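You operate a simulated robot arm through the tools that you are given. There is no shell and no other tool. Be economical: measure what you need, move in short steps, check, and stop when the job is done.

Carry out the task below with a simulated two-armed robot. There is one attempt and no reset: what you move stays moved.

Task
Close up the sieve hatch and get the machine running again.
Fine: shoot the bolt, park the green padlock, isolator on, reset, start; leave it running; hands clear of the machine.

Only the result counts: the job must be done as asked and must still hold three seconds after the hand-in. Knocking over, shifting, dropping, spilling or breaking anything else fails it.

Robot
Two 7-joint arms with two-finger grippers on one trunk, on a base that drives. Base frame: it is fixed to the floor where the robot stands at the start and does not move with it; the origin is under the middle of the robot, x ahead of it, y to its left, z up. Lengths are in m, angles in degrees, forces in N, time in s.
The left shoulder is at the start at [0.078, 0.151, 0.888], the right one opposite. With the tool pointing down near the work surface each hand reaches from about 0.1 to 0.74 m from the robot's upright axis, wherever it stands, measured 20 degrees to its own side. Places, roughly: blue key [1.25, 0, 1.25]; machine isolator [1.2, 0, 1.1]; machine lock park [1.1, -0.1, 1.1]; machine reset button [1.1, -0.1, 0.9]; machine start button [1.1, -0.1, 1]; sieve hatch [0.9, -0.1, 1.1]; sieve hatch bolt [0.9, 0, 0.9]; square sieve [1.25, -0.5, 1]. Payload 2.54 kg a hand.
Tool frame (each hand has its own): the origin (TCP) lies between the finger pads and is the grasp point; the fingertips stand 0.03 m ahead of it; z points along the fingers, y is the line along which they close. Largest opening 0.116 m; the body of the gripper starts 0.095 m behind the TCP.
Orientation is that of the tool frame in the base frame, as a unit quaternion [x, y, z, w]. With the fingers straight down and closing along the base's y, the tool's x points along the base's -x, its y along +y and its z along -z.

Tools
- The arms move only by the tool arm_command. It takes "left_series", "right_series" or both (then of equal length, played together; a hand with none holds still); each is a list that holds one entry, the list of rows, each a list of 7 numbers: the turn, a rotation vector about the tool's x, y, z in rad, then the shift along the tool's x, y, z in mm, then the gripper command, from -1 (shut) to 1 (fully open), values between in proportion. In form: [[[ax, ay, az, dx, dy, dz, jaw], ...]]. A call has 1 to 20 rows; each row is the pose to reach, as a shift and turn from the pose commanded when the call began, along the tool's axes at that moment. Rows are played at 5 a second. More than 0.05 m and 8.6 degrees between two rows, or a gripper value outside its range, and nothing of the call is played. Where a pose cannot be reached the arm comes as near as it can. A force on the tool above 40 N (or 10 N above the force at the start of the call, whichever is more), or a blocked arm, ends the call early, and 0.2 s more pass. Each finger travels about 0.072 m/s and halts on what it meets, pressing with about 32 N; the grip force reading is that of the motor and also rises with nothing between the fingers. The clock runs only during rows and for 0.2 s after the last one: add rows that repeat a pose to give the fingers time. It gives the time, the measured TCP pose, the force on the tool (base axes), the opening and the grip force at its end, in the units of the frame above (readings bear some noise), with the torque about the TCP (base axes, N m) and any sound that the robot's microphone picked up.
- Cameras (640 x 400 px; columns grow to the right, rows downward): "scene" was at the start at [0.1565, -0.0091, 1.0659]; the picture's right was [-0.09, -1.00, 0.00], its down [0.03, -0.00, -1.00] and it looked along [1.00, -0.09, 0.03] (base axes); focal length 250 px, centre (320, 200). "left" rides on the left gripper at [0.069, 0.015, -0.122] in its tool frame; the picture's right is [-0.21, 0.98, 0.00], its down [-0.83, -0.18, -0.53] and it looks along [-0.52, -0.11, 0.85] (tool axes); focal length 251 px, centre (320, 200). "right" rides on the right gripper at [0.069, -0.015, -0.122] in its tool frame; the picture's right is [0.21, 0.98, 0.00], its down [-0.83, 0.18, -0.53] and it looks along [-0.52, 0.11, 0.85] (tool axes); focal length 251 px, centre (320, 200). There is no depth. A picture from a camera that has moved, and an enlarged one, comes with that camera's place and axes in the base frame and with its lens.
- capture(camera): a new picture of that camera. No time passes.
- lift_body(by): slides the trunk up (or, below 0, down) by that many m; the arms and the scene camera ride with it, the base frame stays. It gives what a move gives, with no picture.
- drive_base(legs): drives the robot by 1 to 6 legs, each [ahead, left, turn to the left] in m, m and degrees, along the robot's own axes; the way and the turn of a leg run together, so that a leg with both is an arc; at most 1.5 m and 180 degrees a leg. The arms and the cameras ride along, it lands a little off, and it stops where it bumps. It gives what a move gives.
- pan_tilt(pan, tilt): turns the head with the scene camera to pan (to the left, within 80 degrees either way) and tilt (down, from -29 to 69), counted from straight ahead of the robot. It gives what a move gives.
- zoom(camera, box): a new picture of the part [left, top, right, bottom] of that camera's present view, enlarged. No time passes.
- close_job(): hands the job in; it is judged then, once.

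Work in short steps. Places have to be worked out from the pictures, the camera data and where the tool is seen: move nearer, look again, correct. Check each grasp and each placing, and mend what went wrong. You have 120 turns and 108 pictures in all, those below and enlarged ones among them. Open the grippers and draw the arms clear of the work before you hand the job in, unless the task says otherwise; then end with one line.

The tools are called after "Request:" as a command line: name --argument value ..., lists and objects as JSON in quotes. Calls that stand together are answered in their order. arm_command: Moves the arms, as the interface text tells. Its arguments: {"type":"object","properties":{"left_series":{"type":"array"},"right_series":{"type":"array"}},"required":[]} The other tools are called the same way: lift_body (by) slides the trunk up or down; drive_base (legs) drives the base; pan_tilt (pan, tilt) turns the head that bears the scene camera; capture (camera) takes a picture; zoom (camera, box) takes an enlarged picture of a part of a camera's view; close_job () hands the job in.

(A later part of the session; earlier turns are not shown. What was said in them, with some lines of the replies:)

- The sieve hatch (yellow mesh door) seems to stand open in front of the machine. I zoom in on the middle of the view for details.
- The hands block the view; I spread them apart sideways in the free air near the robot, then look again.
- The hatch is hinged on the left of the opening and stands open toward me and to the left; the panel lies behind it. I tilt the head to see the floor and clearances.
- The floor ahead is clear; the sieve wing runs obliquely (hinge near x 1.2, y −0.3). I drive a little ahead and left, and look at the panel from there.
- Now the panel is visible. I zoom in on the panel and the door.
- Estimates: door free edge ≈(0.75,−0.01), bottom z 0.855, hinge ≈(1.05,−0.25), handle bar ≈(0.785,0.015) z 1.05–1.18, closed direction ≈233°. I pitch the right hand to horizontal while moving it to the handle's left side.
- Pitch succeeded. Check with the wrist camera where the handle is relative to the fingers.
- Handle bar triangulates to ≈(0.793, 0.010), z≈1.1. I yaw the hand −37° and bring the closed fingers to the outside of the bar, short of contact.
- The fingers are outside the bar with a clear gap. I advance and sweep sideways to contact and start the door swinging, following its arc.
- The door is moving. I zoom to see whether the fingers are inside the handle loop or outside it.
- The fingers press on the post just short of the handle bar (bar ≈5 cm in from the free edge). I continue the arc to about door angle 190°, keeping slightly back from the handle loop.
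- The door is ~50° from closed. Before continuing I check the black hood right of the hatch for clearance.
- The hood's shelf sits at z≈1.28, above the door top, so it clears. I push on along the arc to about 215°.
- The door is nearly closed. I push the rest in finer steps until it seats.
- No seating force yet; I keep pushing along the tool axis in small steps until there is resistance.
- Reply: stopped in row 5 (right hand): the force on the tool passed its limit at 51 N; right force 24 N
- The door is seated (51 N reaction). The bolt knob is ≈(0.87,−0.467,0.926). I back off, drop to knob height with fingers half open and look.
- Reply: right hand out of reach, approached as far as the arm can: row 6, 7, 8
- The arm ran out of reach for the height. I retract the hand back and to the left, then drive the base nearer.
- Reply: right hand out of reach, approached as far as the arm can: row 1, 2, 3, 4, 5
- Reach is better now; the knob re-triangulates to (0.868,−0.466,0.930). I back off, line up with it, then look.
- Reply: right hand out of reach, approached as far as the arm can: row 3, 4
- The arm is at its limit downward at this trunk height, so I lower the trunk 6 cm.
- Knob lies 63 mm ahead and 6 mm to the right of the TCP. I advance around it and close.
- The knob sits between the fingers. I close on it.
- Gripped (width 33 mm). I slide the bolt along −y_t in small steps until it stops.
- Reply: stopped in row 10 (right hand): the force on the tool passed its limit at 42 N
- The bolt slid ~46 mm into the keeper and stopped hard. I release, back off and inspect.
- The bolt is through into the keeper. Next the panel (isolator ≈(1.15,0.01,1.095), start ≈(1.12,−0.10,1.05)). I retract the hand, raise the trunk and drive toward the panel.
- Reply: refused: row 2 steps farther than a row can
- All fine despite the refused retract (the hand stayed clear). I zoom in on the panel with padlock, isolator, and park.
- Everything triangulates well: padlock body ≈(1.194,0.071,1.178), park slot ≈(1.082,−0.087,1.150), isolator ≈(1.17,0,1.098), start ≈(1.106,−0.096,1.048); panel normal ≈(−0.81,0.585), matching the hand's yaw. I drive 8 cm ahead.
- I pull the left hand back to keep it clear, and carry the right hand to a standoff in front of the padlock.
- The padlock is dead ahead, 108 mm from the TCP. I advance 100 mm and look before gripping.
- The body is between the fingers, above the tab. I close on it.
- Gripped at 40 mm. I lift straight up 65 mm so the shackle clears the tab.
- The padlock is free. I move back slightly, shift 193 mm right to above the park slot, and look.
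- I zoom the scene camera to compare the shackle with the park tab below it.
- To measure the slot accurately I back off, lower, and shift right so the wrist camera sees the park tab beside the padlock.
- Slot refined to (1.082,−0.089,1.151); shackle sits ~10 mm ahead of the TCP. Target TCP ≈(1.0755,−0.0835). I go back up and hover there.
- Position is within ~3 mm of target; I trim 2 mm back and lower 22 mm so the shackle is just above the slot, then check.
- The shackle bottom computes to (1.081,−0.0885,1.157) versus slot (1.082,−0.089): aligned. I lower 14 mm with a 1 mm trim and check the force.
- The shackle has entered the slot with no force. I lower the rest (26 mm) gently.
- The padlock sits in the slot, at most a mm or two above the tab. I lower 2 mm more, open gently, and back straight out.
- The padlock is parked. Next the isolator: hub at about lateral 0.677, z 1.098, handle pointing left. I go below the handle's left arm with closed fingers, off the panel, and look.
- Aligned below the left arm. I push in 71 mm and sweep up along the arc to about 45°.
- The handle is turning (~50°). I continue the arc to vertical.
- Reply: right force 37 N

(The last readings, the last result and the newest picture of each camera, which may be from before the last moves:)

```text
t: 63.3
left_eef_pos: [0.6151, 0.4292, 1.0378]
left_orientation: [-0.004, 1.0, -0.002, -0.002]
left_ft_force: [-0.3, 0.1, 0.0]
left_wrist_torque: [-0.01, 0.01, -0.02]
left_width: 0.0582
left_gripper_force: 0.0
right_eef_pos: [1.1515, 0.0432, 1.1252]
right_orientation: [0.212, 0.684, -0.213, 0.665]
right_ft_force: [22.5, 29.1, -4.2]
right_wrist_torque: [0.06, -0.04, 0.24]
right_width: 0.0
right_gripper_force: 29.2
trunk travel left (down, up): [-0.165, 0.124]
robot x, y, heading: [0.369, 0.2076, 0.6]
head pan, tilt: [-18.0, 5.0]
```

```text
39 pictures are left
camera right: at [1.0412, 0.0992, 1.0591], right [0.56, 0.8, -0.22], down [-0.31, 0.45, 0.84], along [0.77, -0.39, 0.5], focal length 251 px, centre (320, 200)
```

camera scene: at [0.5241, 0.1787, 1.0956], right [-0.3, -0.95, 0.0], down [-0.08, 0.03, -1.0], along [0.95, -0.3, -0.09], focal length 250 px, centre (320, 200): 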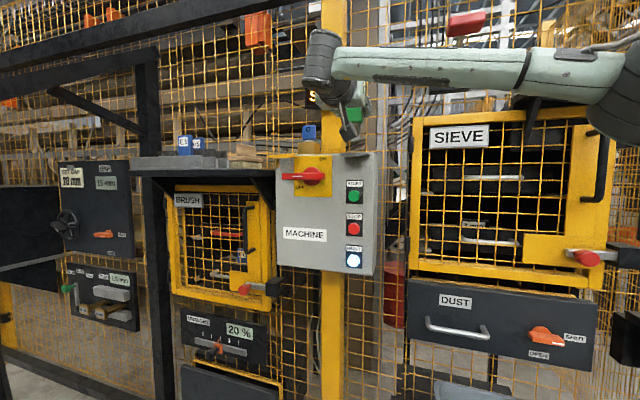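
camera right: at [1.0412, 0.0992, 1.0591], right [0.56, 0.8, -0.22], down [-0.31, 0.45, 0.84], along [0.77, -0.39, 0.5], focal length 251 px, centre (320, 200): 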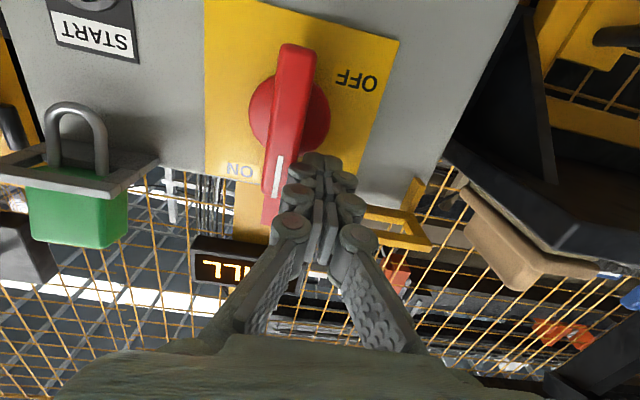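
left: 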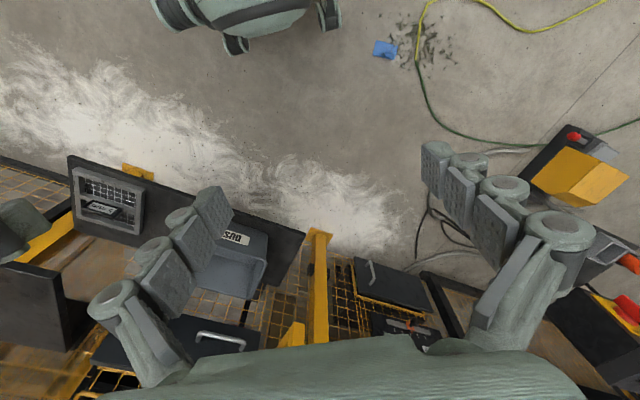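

The handle is vertical against its stop: isolator ON. I ease off, back away, and move in front of the reset button at a standoff.

Request:
arm_command --right_series '[[[0, 0, 0, 0, 18, 0, -1], [0, 0, 0, 0, 18, -40, -1], [0, 0, 0, 0, 18, -85, -1], [0, 0, 0, 20, -10, -100, -1], [0, 0, 0, 50, -40, -100, -1], [0, 0, 0, 80, -70, -100, -1], [0, 0, 0, 110, -100, -100, -1], [0, 0, 0, 145, -128, -100, -1], [0, 0, 0, 185, -128, -100, -1], [0, 0, 0, 220, -128, -100, -1], [0, 0, 0, 245, -128, -100, -1], [0, 0, 0, 245, -128, -100, -1]]]'

Request:
capture --camera "right"

Request:
capture --camera "scene"

```text
t: 65.9
left_eef_pos: [0.6129, 0.4266, 1.0395]
left_orientation: [-0.003, 1.0, -0.001, -0.001]
left_ft_force: [-0.8, 0.4, -0.3]
left_wrist_torque: [0.0, 0.01, 0.0]
left_width: 0.0582
left_gripper_force: 0.0
right_eef_pos: [0.9861, -0.0094, 0.884]
right_orientation: [0.22, 0.68, -0.216, 0.665]
right_ft_force: [-0.6, -0.2, 1.2]
right_wrist_torque: [0.02, -0.01, 0.0]
right_width: 0.0001
right_gripper_force: 28.9
trunk travel left (down, up): [-0.165, 0.124]
robot x, y, heading: [0.3725, 0.2037, 0.7]
head pan, tilt: [-18.0, 5.0]
```

```text
38 pictures are left
camera right: at [0.8774, 0.0501, 0.8179], right [0.57, 0.79, -0.22], down [-0.31, 0.45, 0.84], along [0.76, -0.41, 0.5], focal length 251 px, centre (320, 200)
```

right: 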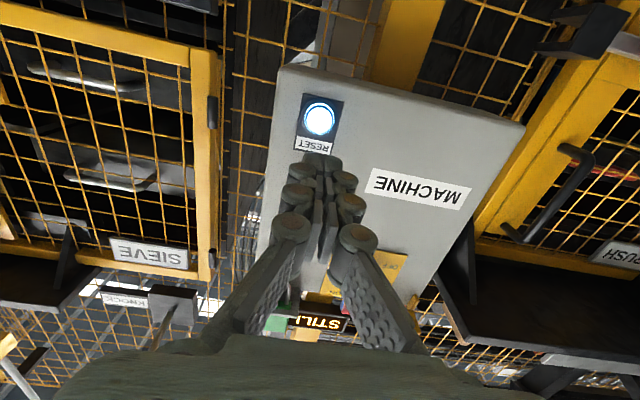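

```text
37 pictures are left
camera scene: at [0.524, 0.1787, 1.0957], right [-0.3, -0.95, 0.0], down [-0.08, 0.03, -1.0], along [0.95, -0.3, -0.09], focal length 250 px, centre (320, 200)
```

scene: 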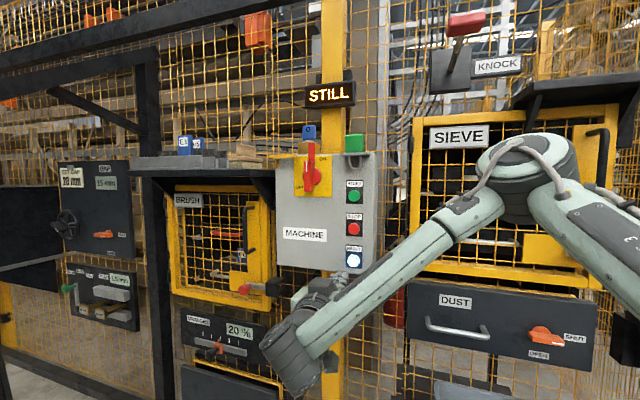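

Reset button ≈(1.107,−0.099,0.880), dead ahead with ~120 mm to contact. I approach and press in small steps.

Request:
arm_command --right_series '[[[0, 0, 0, 0, -1, 40, -1], [0, 0, 0, 0, -1, 80, -1], [0, 0, 0, 0, -1, 105, -1], [0, 0, 0, 0, -1, 112, -1], [0, 0, 0, 0, -1, 116, -1], [0, 0, 0, 0, -1, 120, -1], [0, 0, 0, 0, -1, 123, -1], [0, 0, 0, 0, -1, 126, -1], [0, 0, 0, 0, -1, 129, -1], [0, 0, 0, 0, -1, 132, -1]]]'

Request:
zoom --camera "right" --box '[220, 40, 460, 200]'

```text
t: 67.9
left_eef_pos: [0.6078, 0.4279, 1.0402]
left_orientation: [-0.003, 1.0, -0.001, 0.002]
left_ft_force: [-0.1, 0.2, -0.2]
left_wrist_torque: [-0.02, -0.02, 0.01]
left_width: 0.058
left_gripper_force: 0.1
right_eef_pos: [1.0834, -0.0804, 0.8848]
right_orientation: [0.217, 0.682, -0.215, 0.665]
right_ft_force: [-24.8, 10.2, 1.3]
right_wrist_torque: [-0.13, -0.21, -0.19]
right_width: 0.0061
right_gripper_force: 29.2
trunk travel left (down, up): [-0.165, 0.124]
robot x, y, heading: [0.3654, 0.2067, 0.5]
head pan, tilt: [-18.0, 5.0]
heard: click
stopped in row 9 (right hand): the force on the tool passed its limit at 42 N (the readings are from after the stop); the commanded pose is now the measured one
```

```text
2.50 times, centred on (340, 120) of right
camera zoom: at [0.9735, -0.0218, 0.8176], right [0.56, 0.8, -0.22], down [-0.31, 0.45, 0.84], along [0.77, -0.4, 0.5], focal length 629 px, centre (270, 400)
```

zoom: 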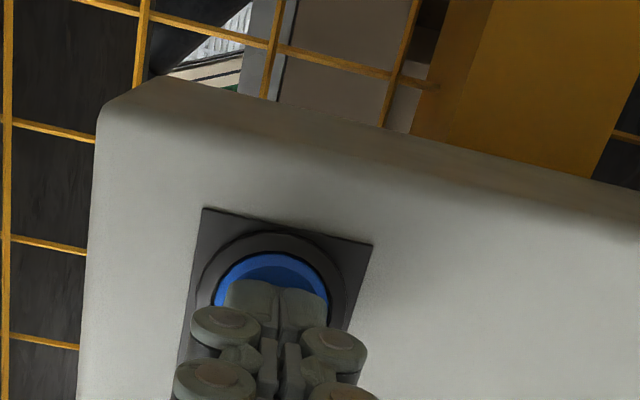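

A click was heard and the reset lamp went out. I back off and rise to the start button's height.

Request:
arm_command --right_series '[[[0, 0, 0, 0, 0, -40, -1], [0, 0, 0, 0, 0, -85, -1], [0, 0, 0, -40, 0, -85, -1], [0, 0, 0, -80, 0, -85, -1], [0, 0, 0, -120, 0, -85, -1], [0, 0, 0, -155, 0, -85, -1], [0, 0, 0, -164, 0, -85, -1], [0, 0, 0, -164, 0, -85, -1]]]'

Request:
capture --camera "right"

Request:
capture --camera "scene"

```text
t: 69.7
left_eef_pos: [0.6116, 0.4261, 1.0401]
left_orientation: [-0.003, 1.0, -0.001, 0.0]
left_ft_force: [-0.2, 0.4, 0.2]
left_wrist_torque: [-0.02, 0.02, 0.03]
left_width: 0.0579
left_gripper_force: 0.1
right_eef_pos: [1.0236, -0.0379, 1.0481]
right_orientation: [0.219, 0.682, -0.216, 0.664]
right_ft_force: [0.3, 0.2, 0.2]
right_wrist_torque: [0.01, 0.01, 0.02]
right_width: 0.0
right_gripper_force: 28.5
trunk travel left (down, up): [-0.165, 0.124]
robot x, y, heading: [0.3671, 0.2073, 0.3]
head pan, tilt: [-18.0, 5.0]
```

```text
35 pictures are left
camera right: at [0.9136, 0.0213, 0.9817], right [0.57, 0.79, -0.22], down [-0.31, 0.45, 0.84], along [0.77, -0.41, 0.5], focal length 251 px, centre (320, 200)
```

right: 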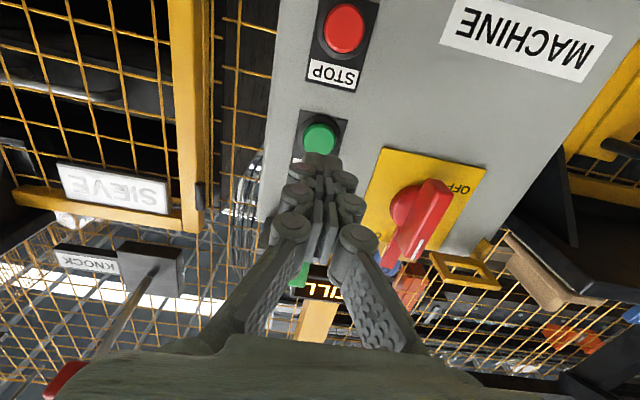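

```text
34 pictures are left
camera scene: at [0.5235, 0.1789, 1.0957], right [-0.3, -0.95, 0.0], down [-0.08, 0.03, -1.0], along [0.95, -0.3, -0.09], focal length 250 px, centre (320, 200)
```

scene: 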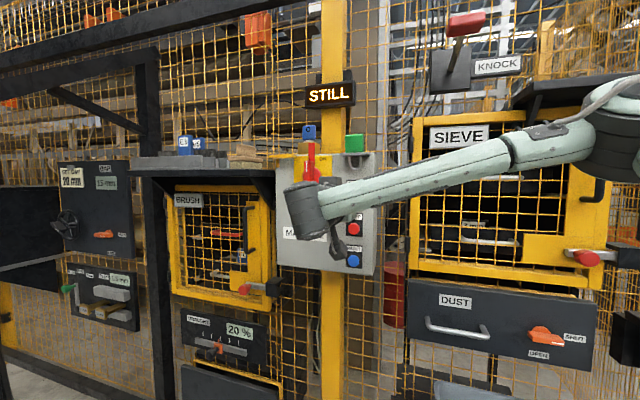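

Aligned with the start button (z 1.048). I press it in small steps.

Request:
arm_command --right_series '[[[0, 0, 0, -1, 0, 35, -1], [0, 0, 0, -1, 0, 65, -1], [0, 0, 0, -1, 0, 73, -1], [0, 0, 0, -1, 0, 77, -1], [0, 0, 0, -1, 0, 80, -1], [0, 0, 0, -1, 0, 83, -1], [0, 0, 0, -1, 0, 86, -1], [0, 0, 0, -1, 0, 89, -1], [0, 0, 0, -1, 0, 92, -1], [0, 0, 0, -1, 0, 95, -1]]]'

Request:
capture --camera "scene"

```text
t: 71.1
left_eef_pos: [0.6081, 0.4279, 1.0397]
left_orientation: [-0.004, 1.0, -0.001, 0.002]
left_ft_force: [0.2, 0.2, -1.2]
left_wrist_torque: [0.0, 0.01, 0.0]
left_width: 0.0581
left_gripper_force: 0.0
right_eef_pos: [1.0833, -0.0783, 1.047]
right_orientation: [0.215, 0.683, -0.214, 0.664]
right_ft_force: [-24.1, 9.9, -0.8]
right_wrist_torque: [-0.11, -0.11, -0.24]
right_width: 0.006
right_gripper_force: 28.4
trunk travel left (down, up): [-0.165, 0.124]
robot x, y, heading: [0.3694, 0.2085, 0.3]
head pan, tilt: [-18.0, 5.0]
heard: click
stopped in row 7 (right hand): the force on the tool passed its limit at 42 N (the readings are from after the stop); the commanded pose is now the measured one
```

```text
33 pictures are left
camera scene: at [0.5198, 0.1805, 1.0963], right [-0.3, -0.95, 0.0], down [-0.08, 0.02, -1.0], along [0.95, -0.3, -0.08], focal length 250 px, centre (320, 200)
```

scene: 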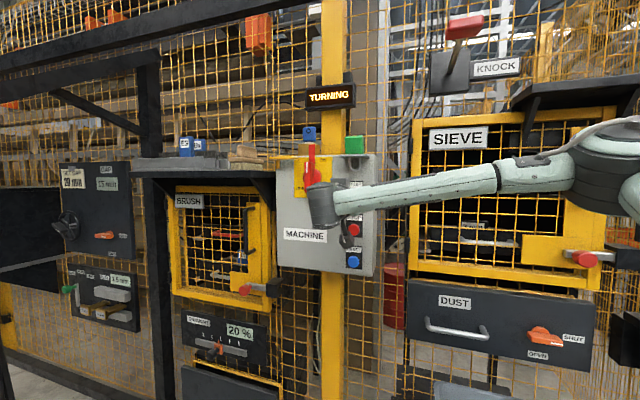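

The display reads TURNING: the machine runs. I back the hand straight off, then drive the base back from the machine.

Request:
arm_command --right_series '[[[0, 0, 0, 0, 0, -40, -1], [0, 0, 0, 0, 0, -80, -1], [0, 0, 0, 0, 0, -120, 0], [0, 0, 0, 0, 0, -160, 0], [0, 0, 0, 0, 0, -160, 0]]]'

Request:
drive_base --legs '[[-0.3, 0, 0]]'

Request:
capture --camera "scene"

Request:
zoom --camera "scene" --box '[260, 80, 380, 260]'

```text
t: 72.3
left_eef_pos: [0.6102, 0.4259, 1.0408]
left_orientation: [-0.003, 1.0, 0.0, 0.0]
left_ft_force: [0.8, 0.8, -0.2]
left_wrist_torque: [0.01, -0.02, -0.03]
left_width: 0.0579
left_gripper_force: 0.0
right_eef_pos: [0.9568, 0.0111, 1.0504]
right_orientation: [0.217, 0.684, -0.216, 0.663]
right_ft_force: [-0.3, -0.4, 0.3]
right_wrist_torque: [0.0, 0.01, 0.0]
right_width: 0.0581
right_gripper_force: 0.1
trunk travel left (down, up): [-0.165, 0.124]
robot x, y, heading: [0.3693, 0.2095, 0.5]
head pan, tilt: [-18.0, 5.0]
```

```text
t: 74.4
left_eef_pos: [0.3117, 0.4241, 1.0412]
left_orientation: [-0.002, 1.0, 0.0, 0.0]
left_ft_force: [-0.1, -1.1, 0.5]
left_wrist_torque: [-0.01, -0.01, -0.02]
left_width: 0.0581
left_gripper_force: 0.2
right_eef_pos: [0.658, 0.006, 1.0502]
right_orientation: [0.218, 0.684, -0.217, 0.662]
right_ft_force: [0.1, 0.2, 0.3]
right_wrist_torque: [-0.02, 0.01, 0.03]
right_width: 0.0576
right_gripper_force: 0.0
trunk travel left (down, up): [-0.165, 0.124]
robot x, y, heading: [0.0681, 0.2061, 0.3]
head pan, tilt: [-18.0, 5.0]
```

```text
32 pictures are left
camera scene: at [0.2234, 0.1772, 1.0957], right [-0.31, -0.95, 0.0], down [-0.08, 0.03, -1.0], along [0.95, -0.3, -0.09], focal length 250 px, centre (320, 200)
```

scene: 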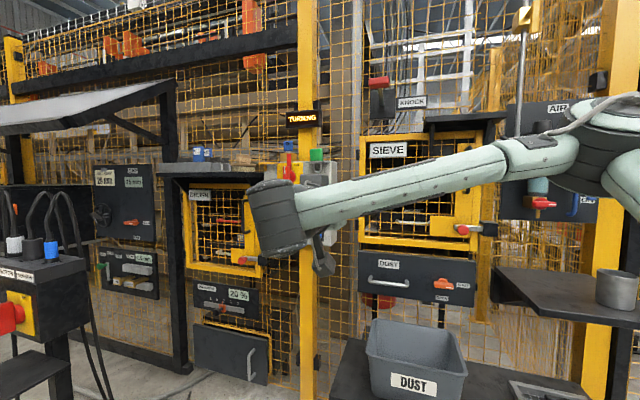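

```text
2.22 times, centred on (320, 170) of scene
camera zoom: at [0.2234, 0.1772, 1.0957], right [-0.31, -0.95, 0.0], down [-0.08, 0.03, -1.0], along [0.95, -0.3, -0.09], focal length 555 px, centre (320, 267)
```

zoom: 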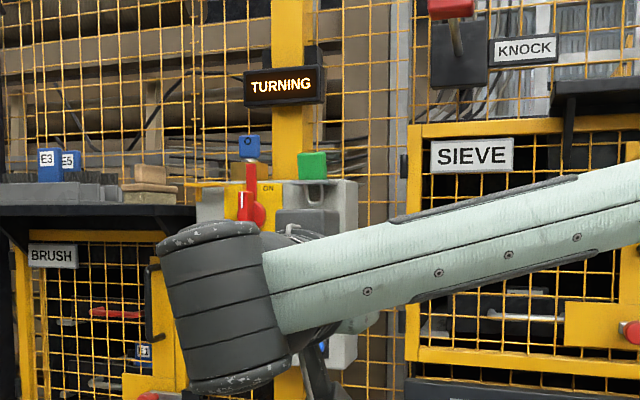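

Still TURNING, padlock parked, isolator up. I open the grippers fully and take a last look at the bolt.

Request:
arm_command --left_series '[[[0, 0, 0, 0, 0, 0, 1], [0, 0, 0, 0, 0, 0, 1], [0, 0, 0, 0, 0, 0, 1]]]' --right_series '[[[0, 0, 0, 0, 0, 0, 1], [0, 0, 0, 0, 0, -20, 1], [0, 0, 0, 0, 0, -40, 1]]]'

Request:
zoom --camera "scene" --box '[400, 180, 520, 260]'

Request:
zoom --camera "scene" --box '[220, 230, 300, 280]'

```text
t: 75.2
left_eef_pos: [0.3113, 0.4229, 1.0397]
left_orientation: [-0.002, 1.0, 0.0, 0.0]
left_ft_force: [0.5, 0.4, -0.7]
left_wrist_torque: [0.01, -0.01, 0.0]
left_width: 0.116
left_gripper_force: 0.1
right_eef_pos: [0.6254, 0.0311, 1.0511]
right_orientation: [0.219, 0.683, -0.217, 0.662]
right_ft_force: [-0.3, 1.0, 0.0]
right_wrist_torque: [0.05, -0.01, 0.01]
right_width: 0.116
right_gripper_force: 0.0
trunk travel left (down, up): [-0.165, 0.124]
robot x, y, heading: [0.0692, 0.2072, 0.2]
head pan, tilt: [-18.0, 5.0]
```

```text
5.00 times, centred on (460, 220) of scene
camera zoom: at [0.2235, 0.1773, 1.0957], right [-0.31, -0.95, 0.0], down [-0.08, 0.03, -1.0], along [0.95, -0.3, -0.09], focal length 1250 px, centre (-380, 100)
```

zoom: 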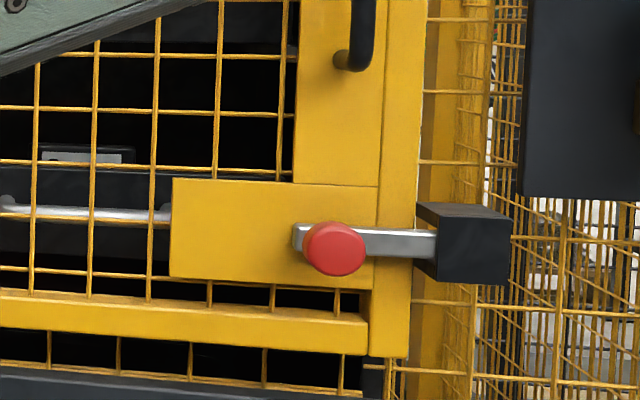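

```text
8.00 times, centred on (260, 255) of scene
camera zoom: at [0.2235, 0.1773, 1.0957], right [-0.31, -0.95, 0.0], down [-0.08, 0.03, -1.0], along [0.95, -0.3, -0.09], focal length 1999 px, centre (800, -240)
```

zoom: 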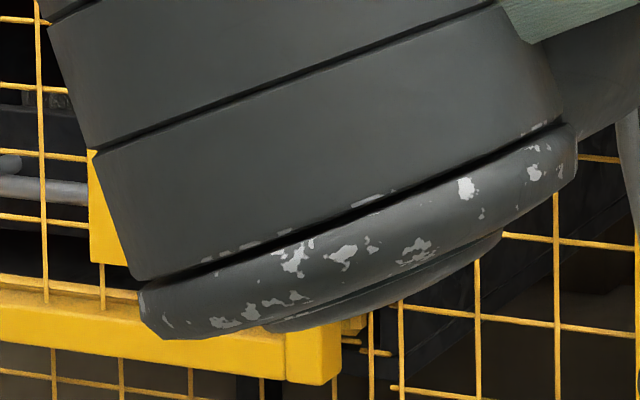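

The bolt is in its keeper, the machine is turning, and the hands are clear, so I hand the job in.

Request:
close_job

```text
The job is handed in.
```

The sieve hatch is shut and bolted, the green padlock is on the park tab, the isolator is on, and after reset and start the machine's display reads TURNING; both hands are clear of the machine.
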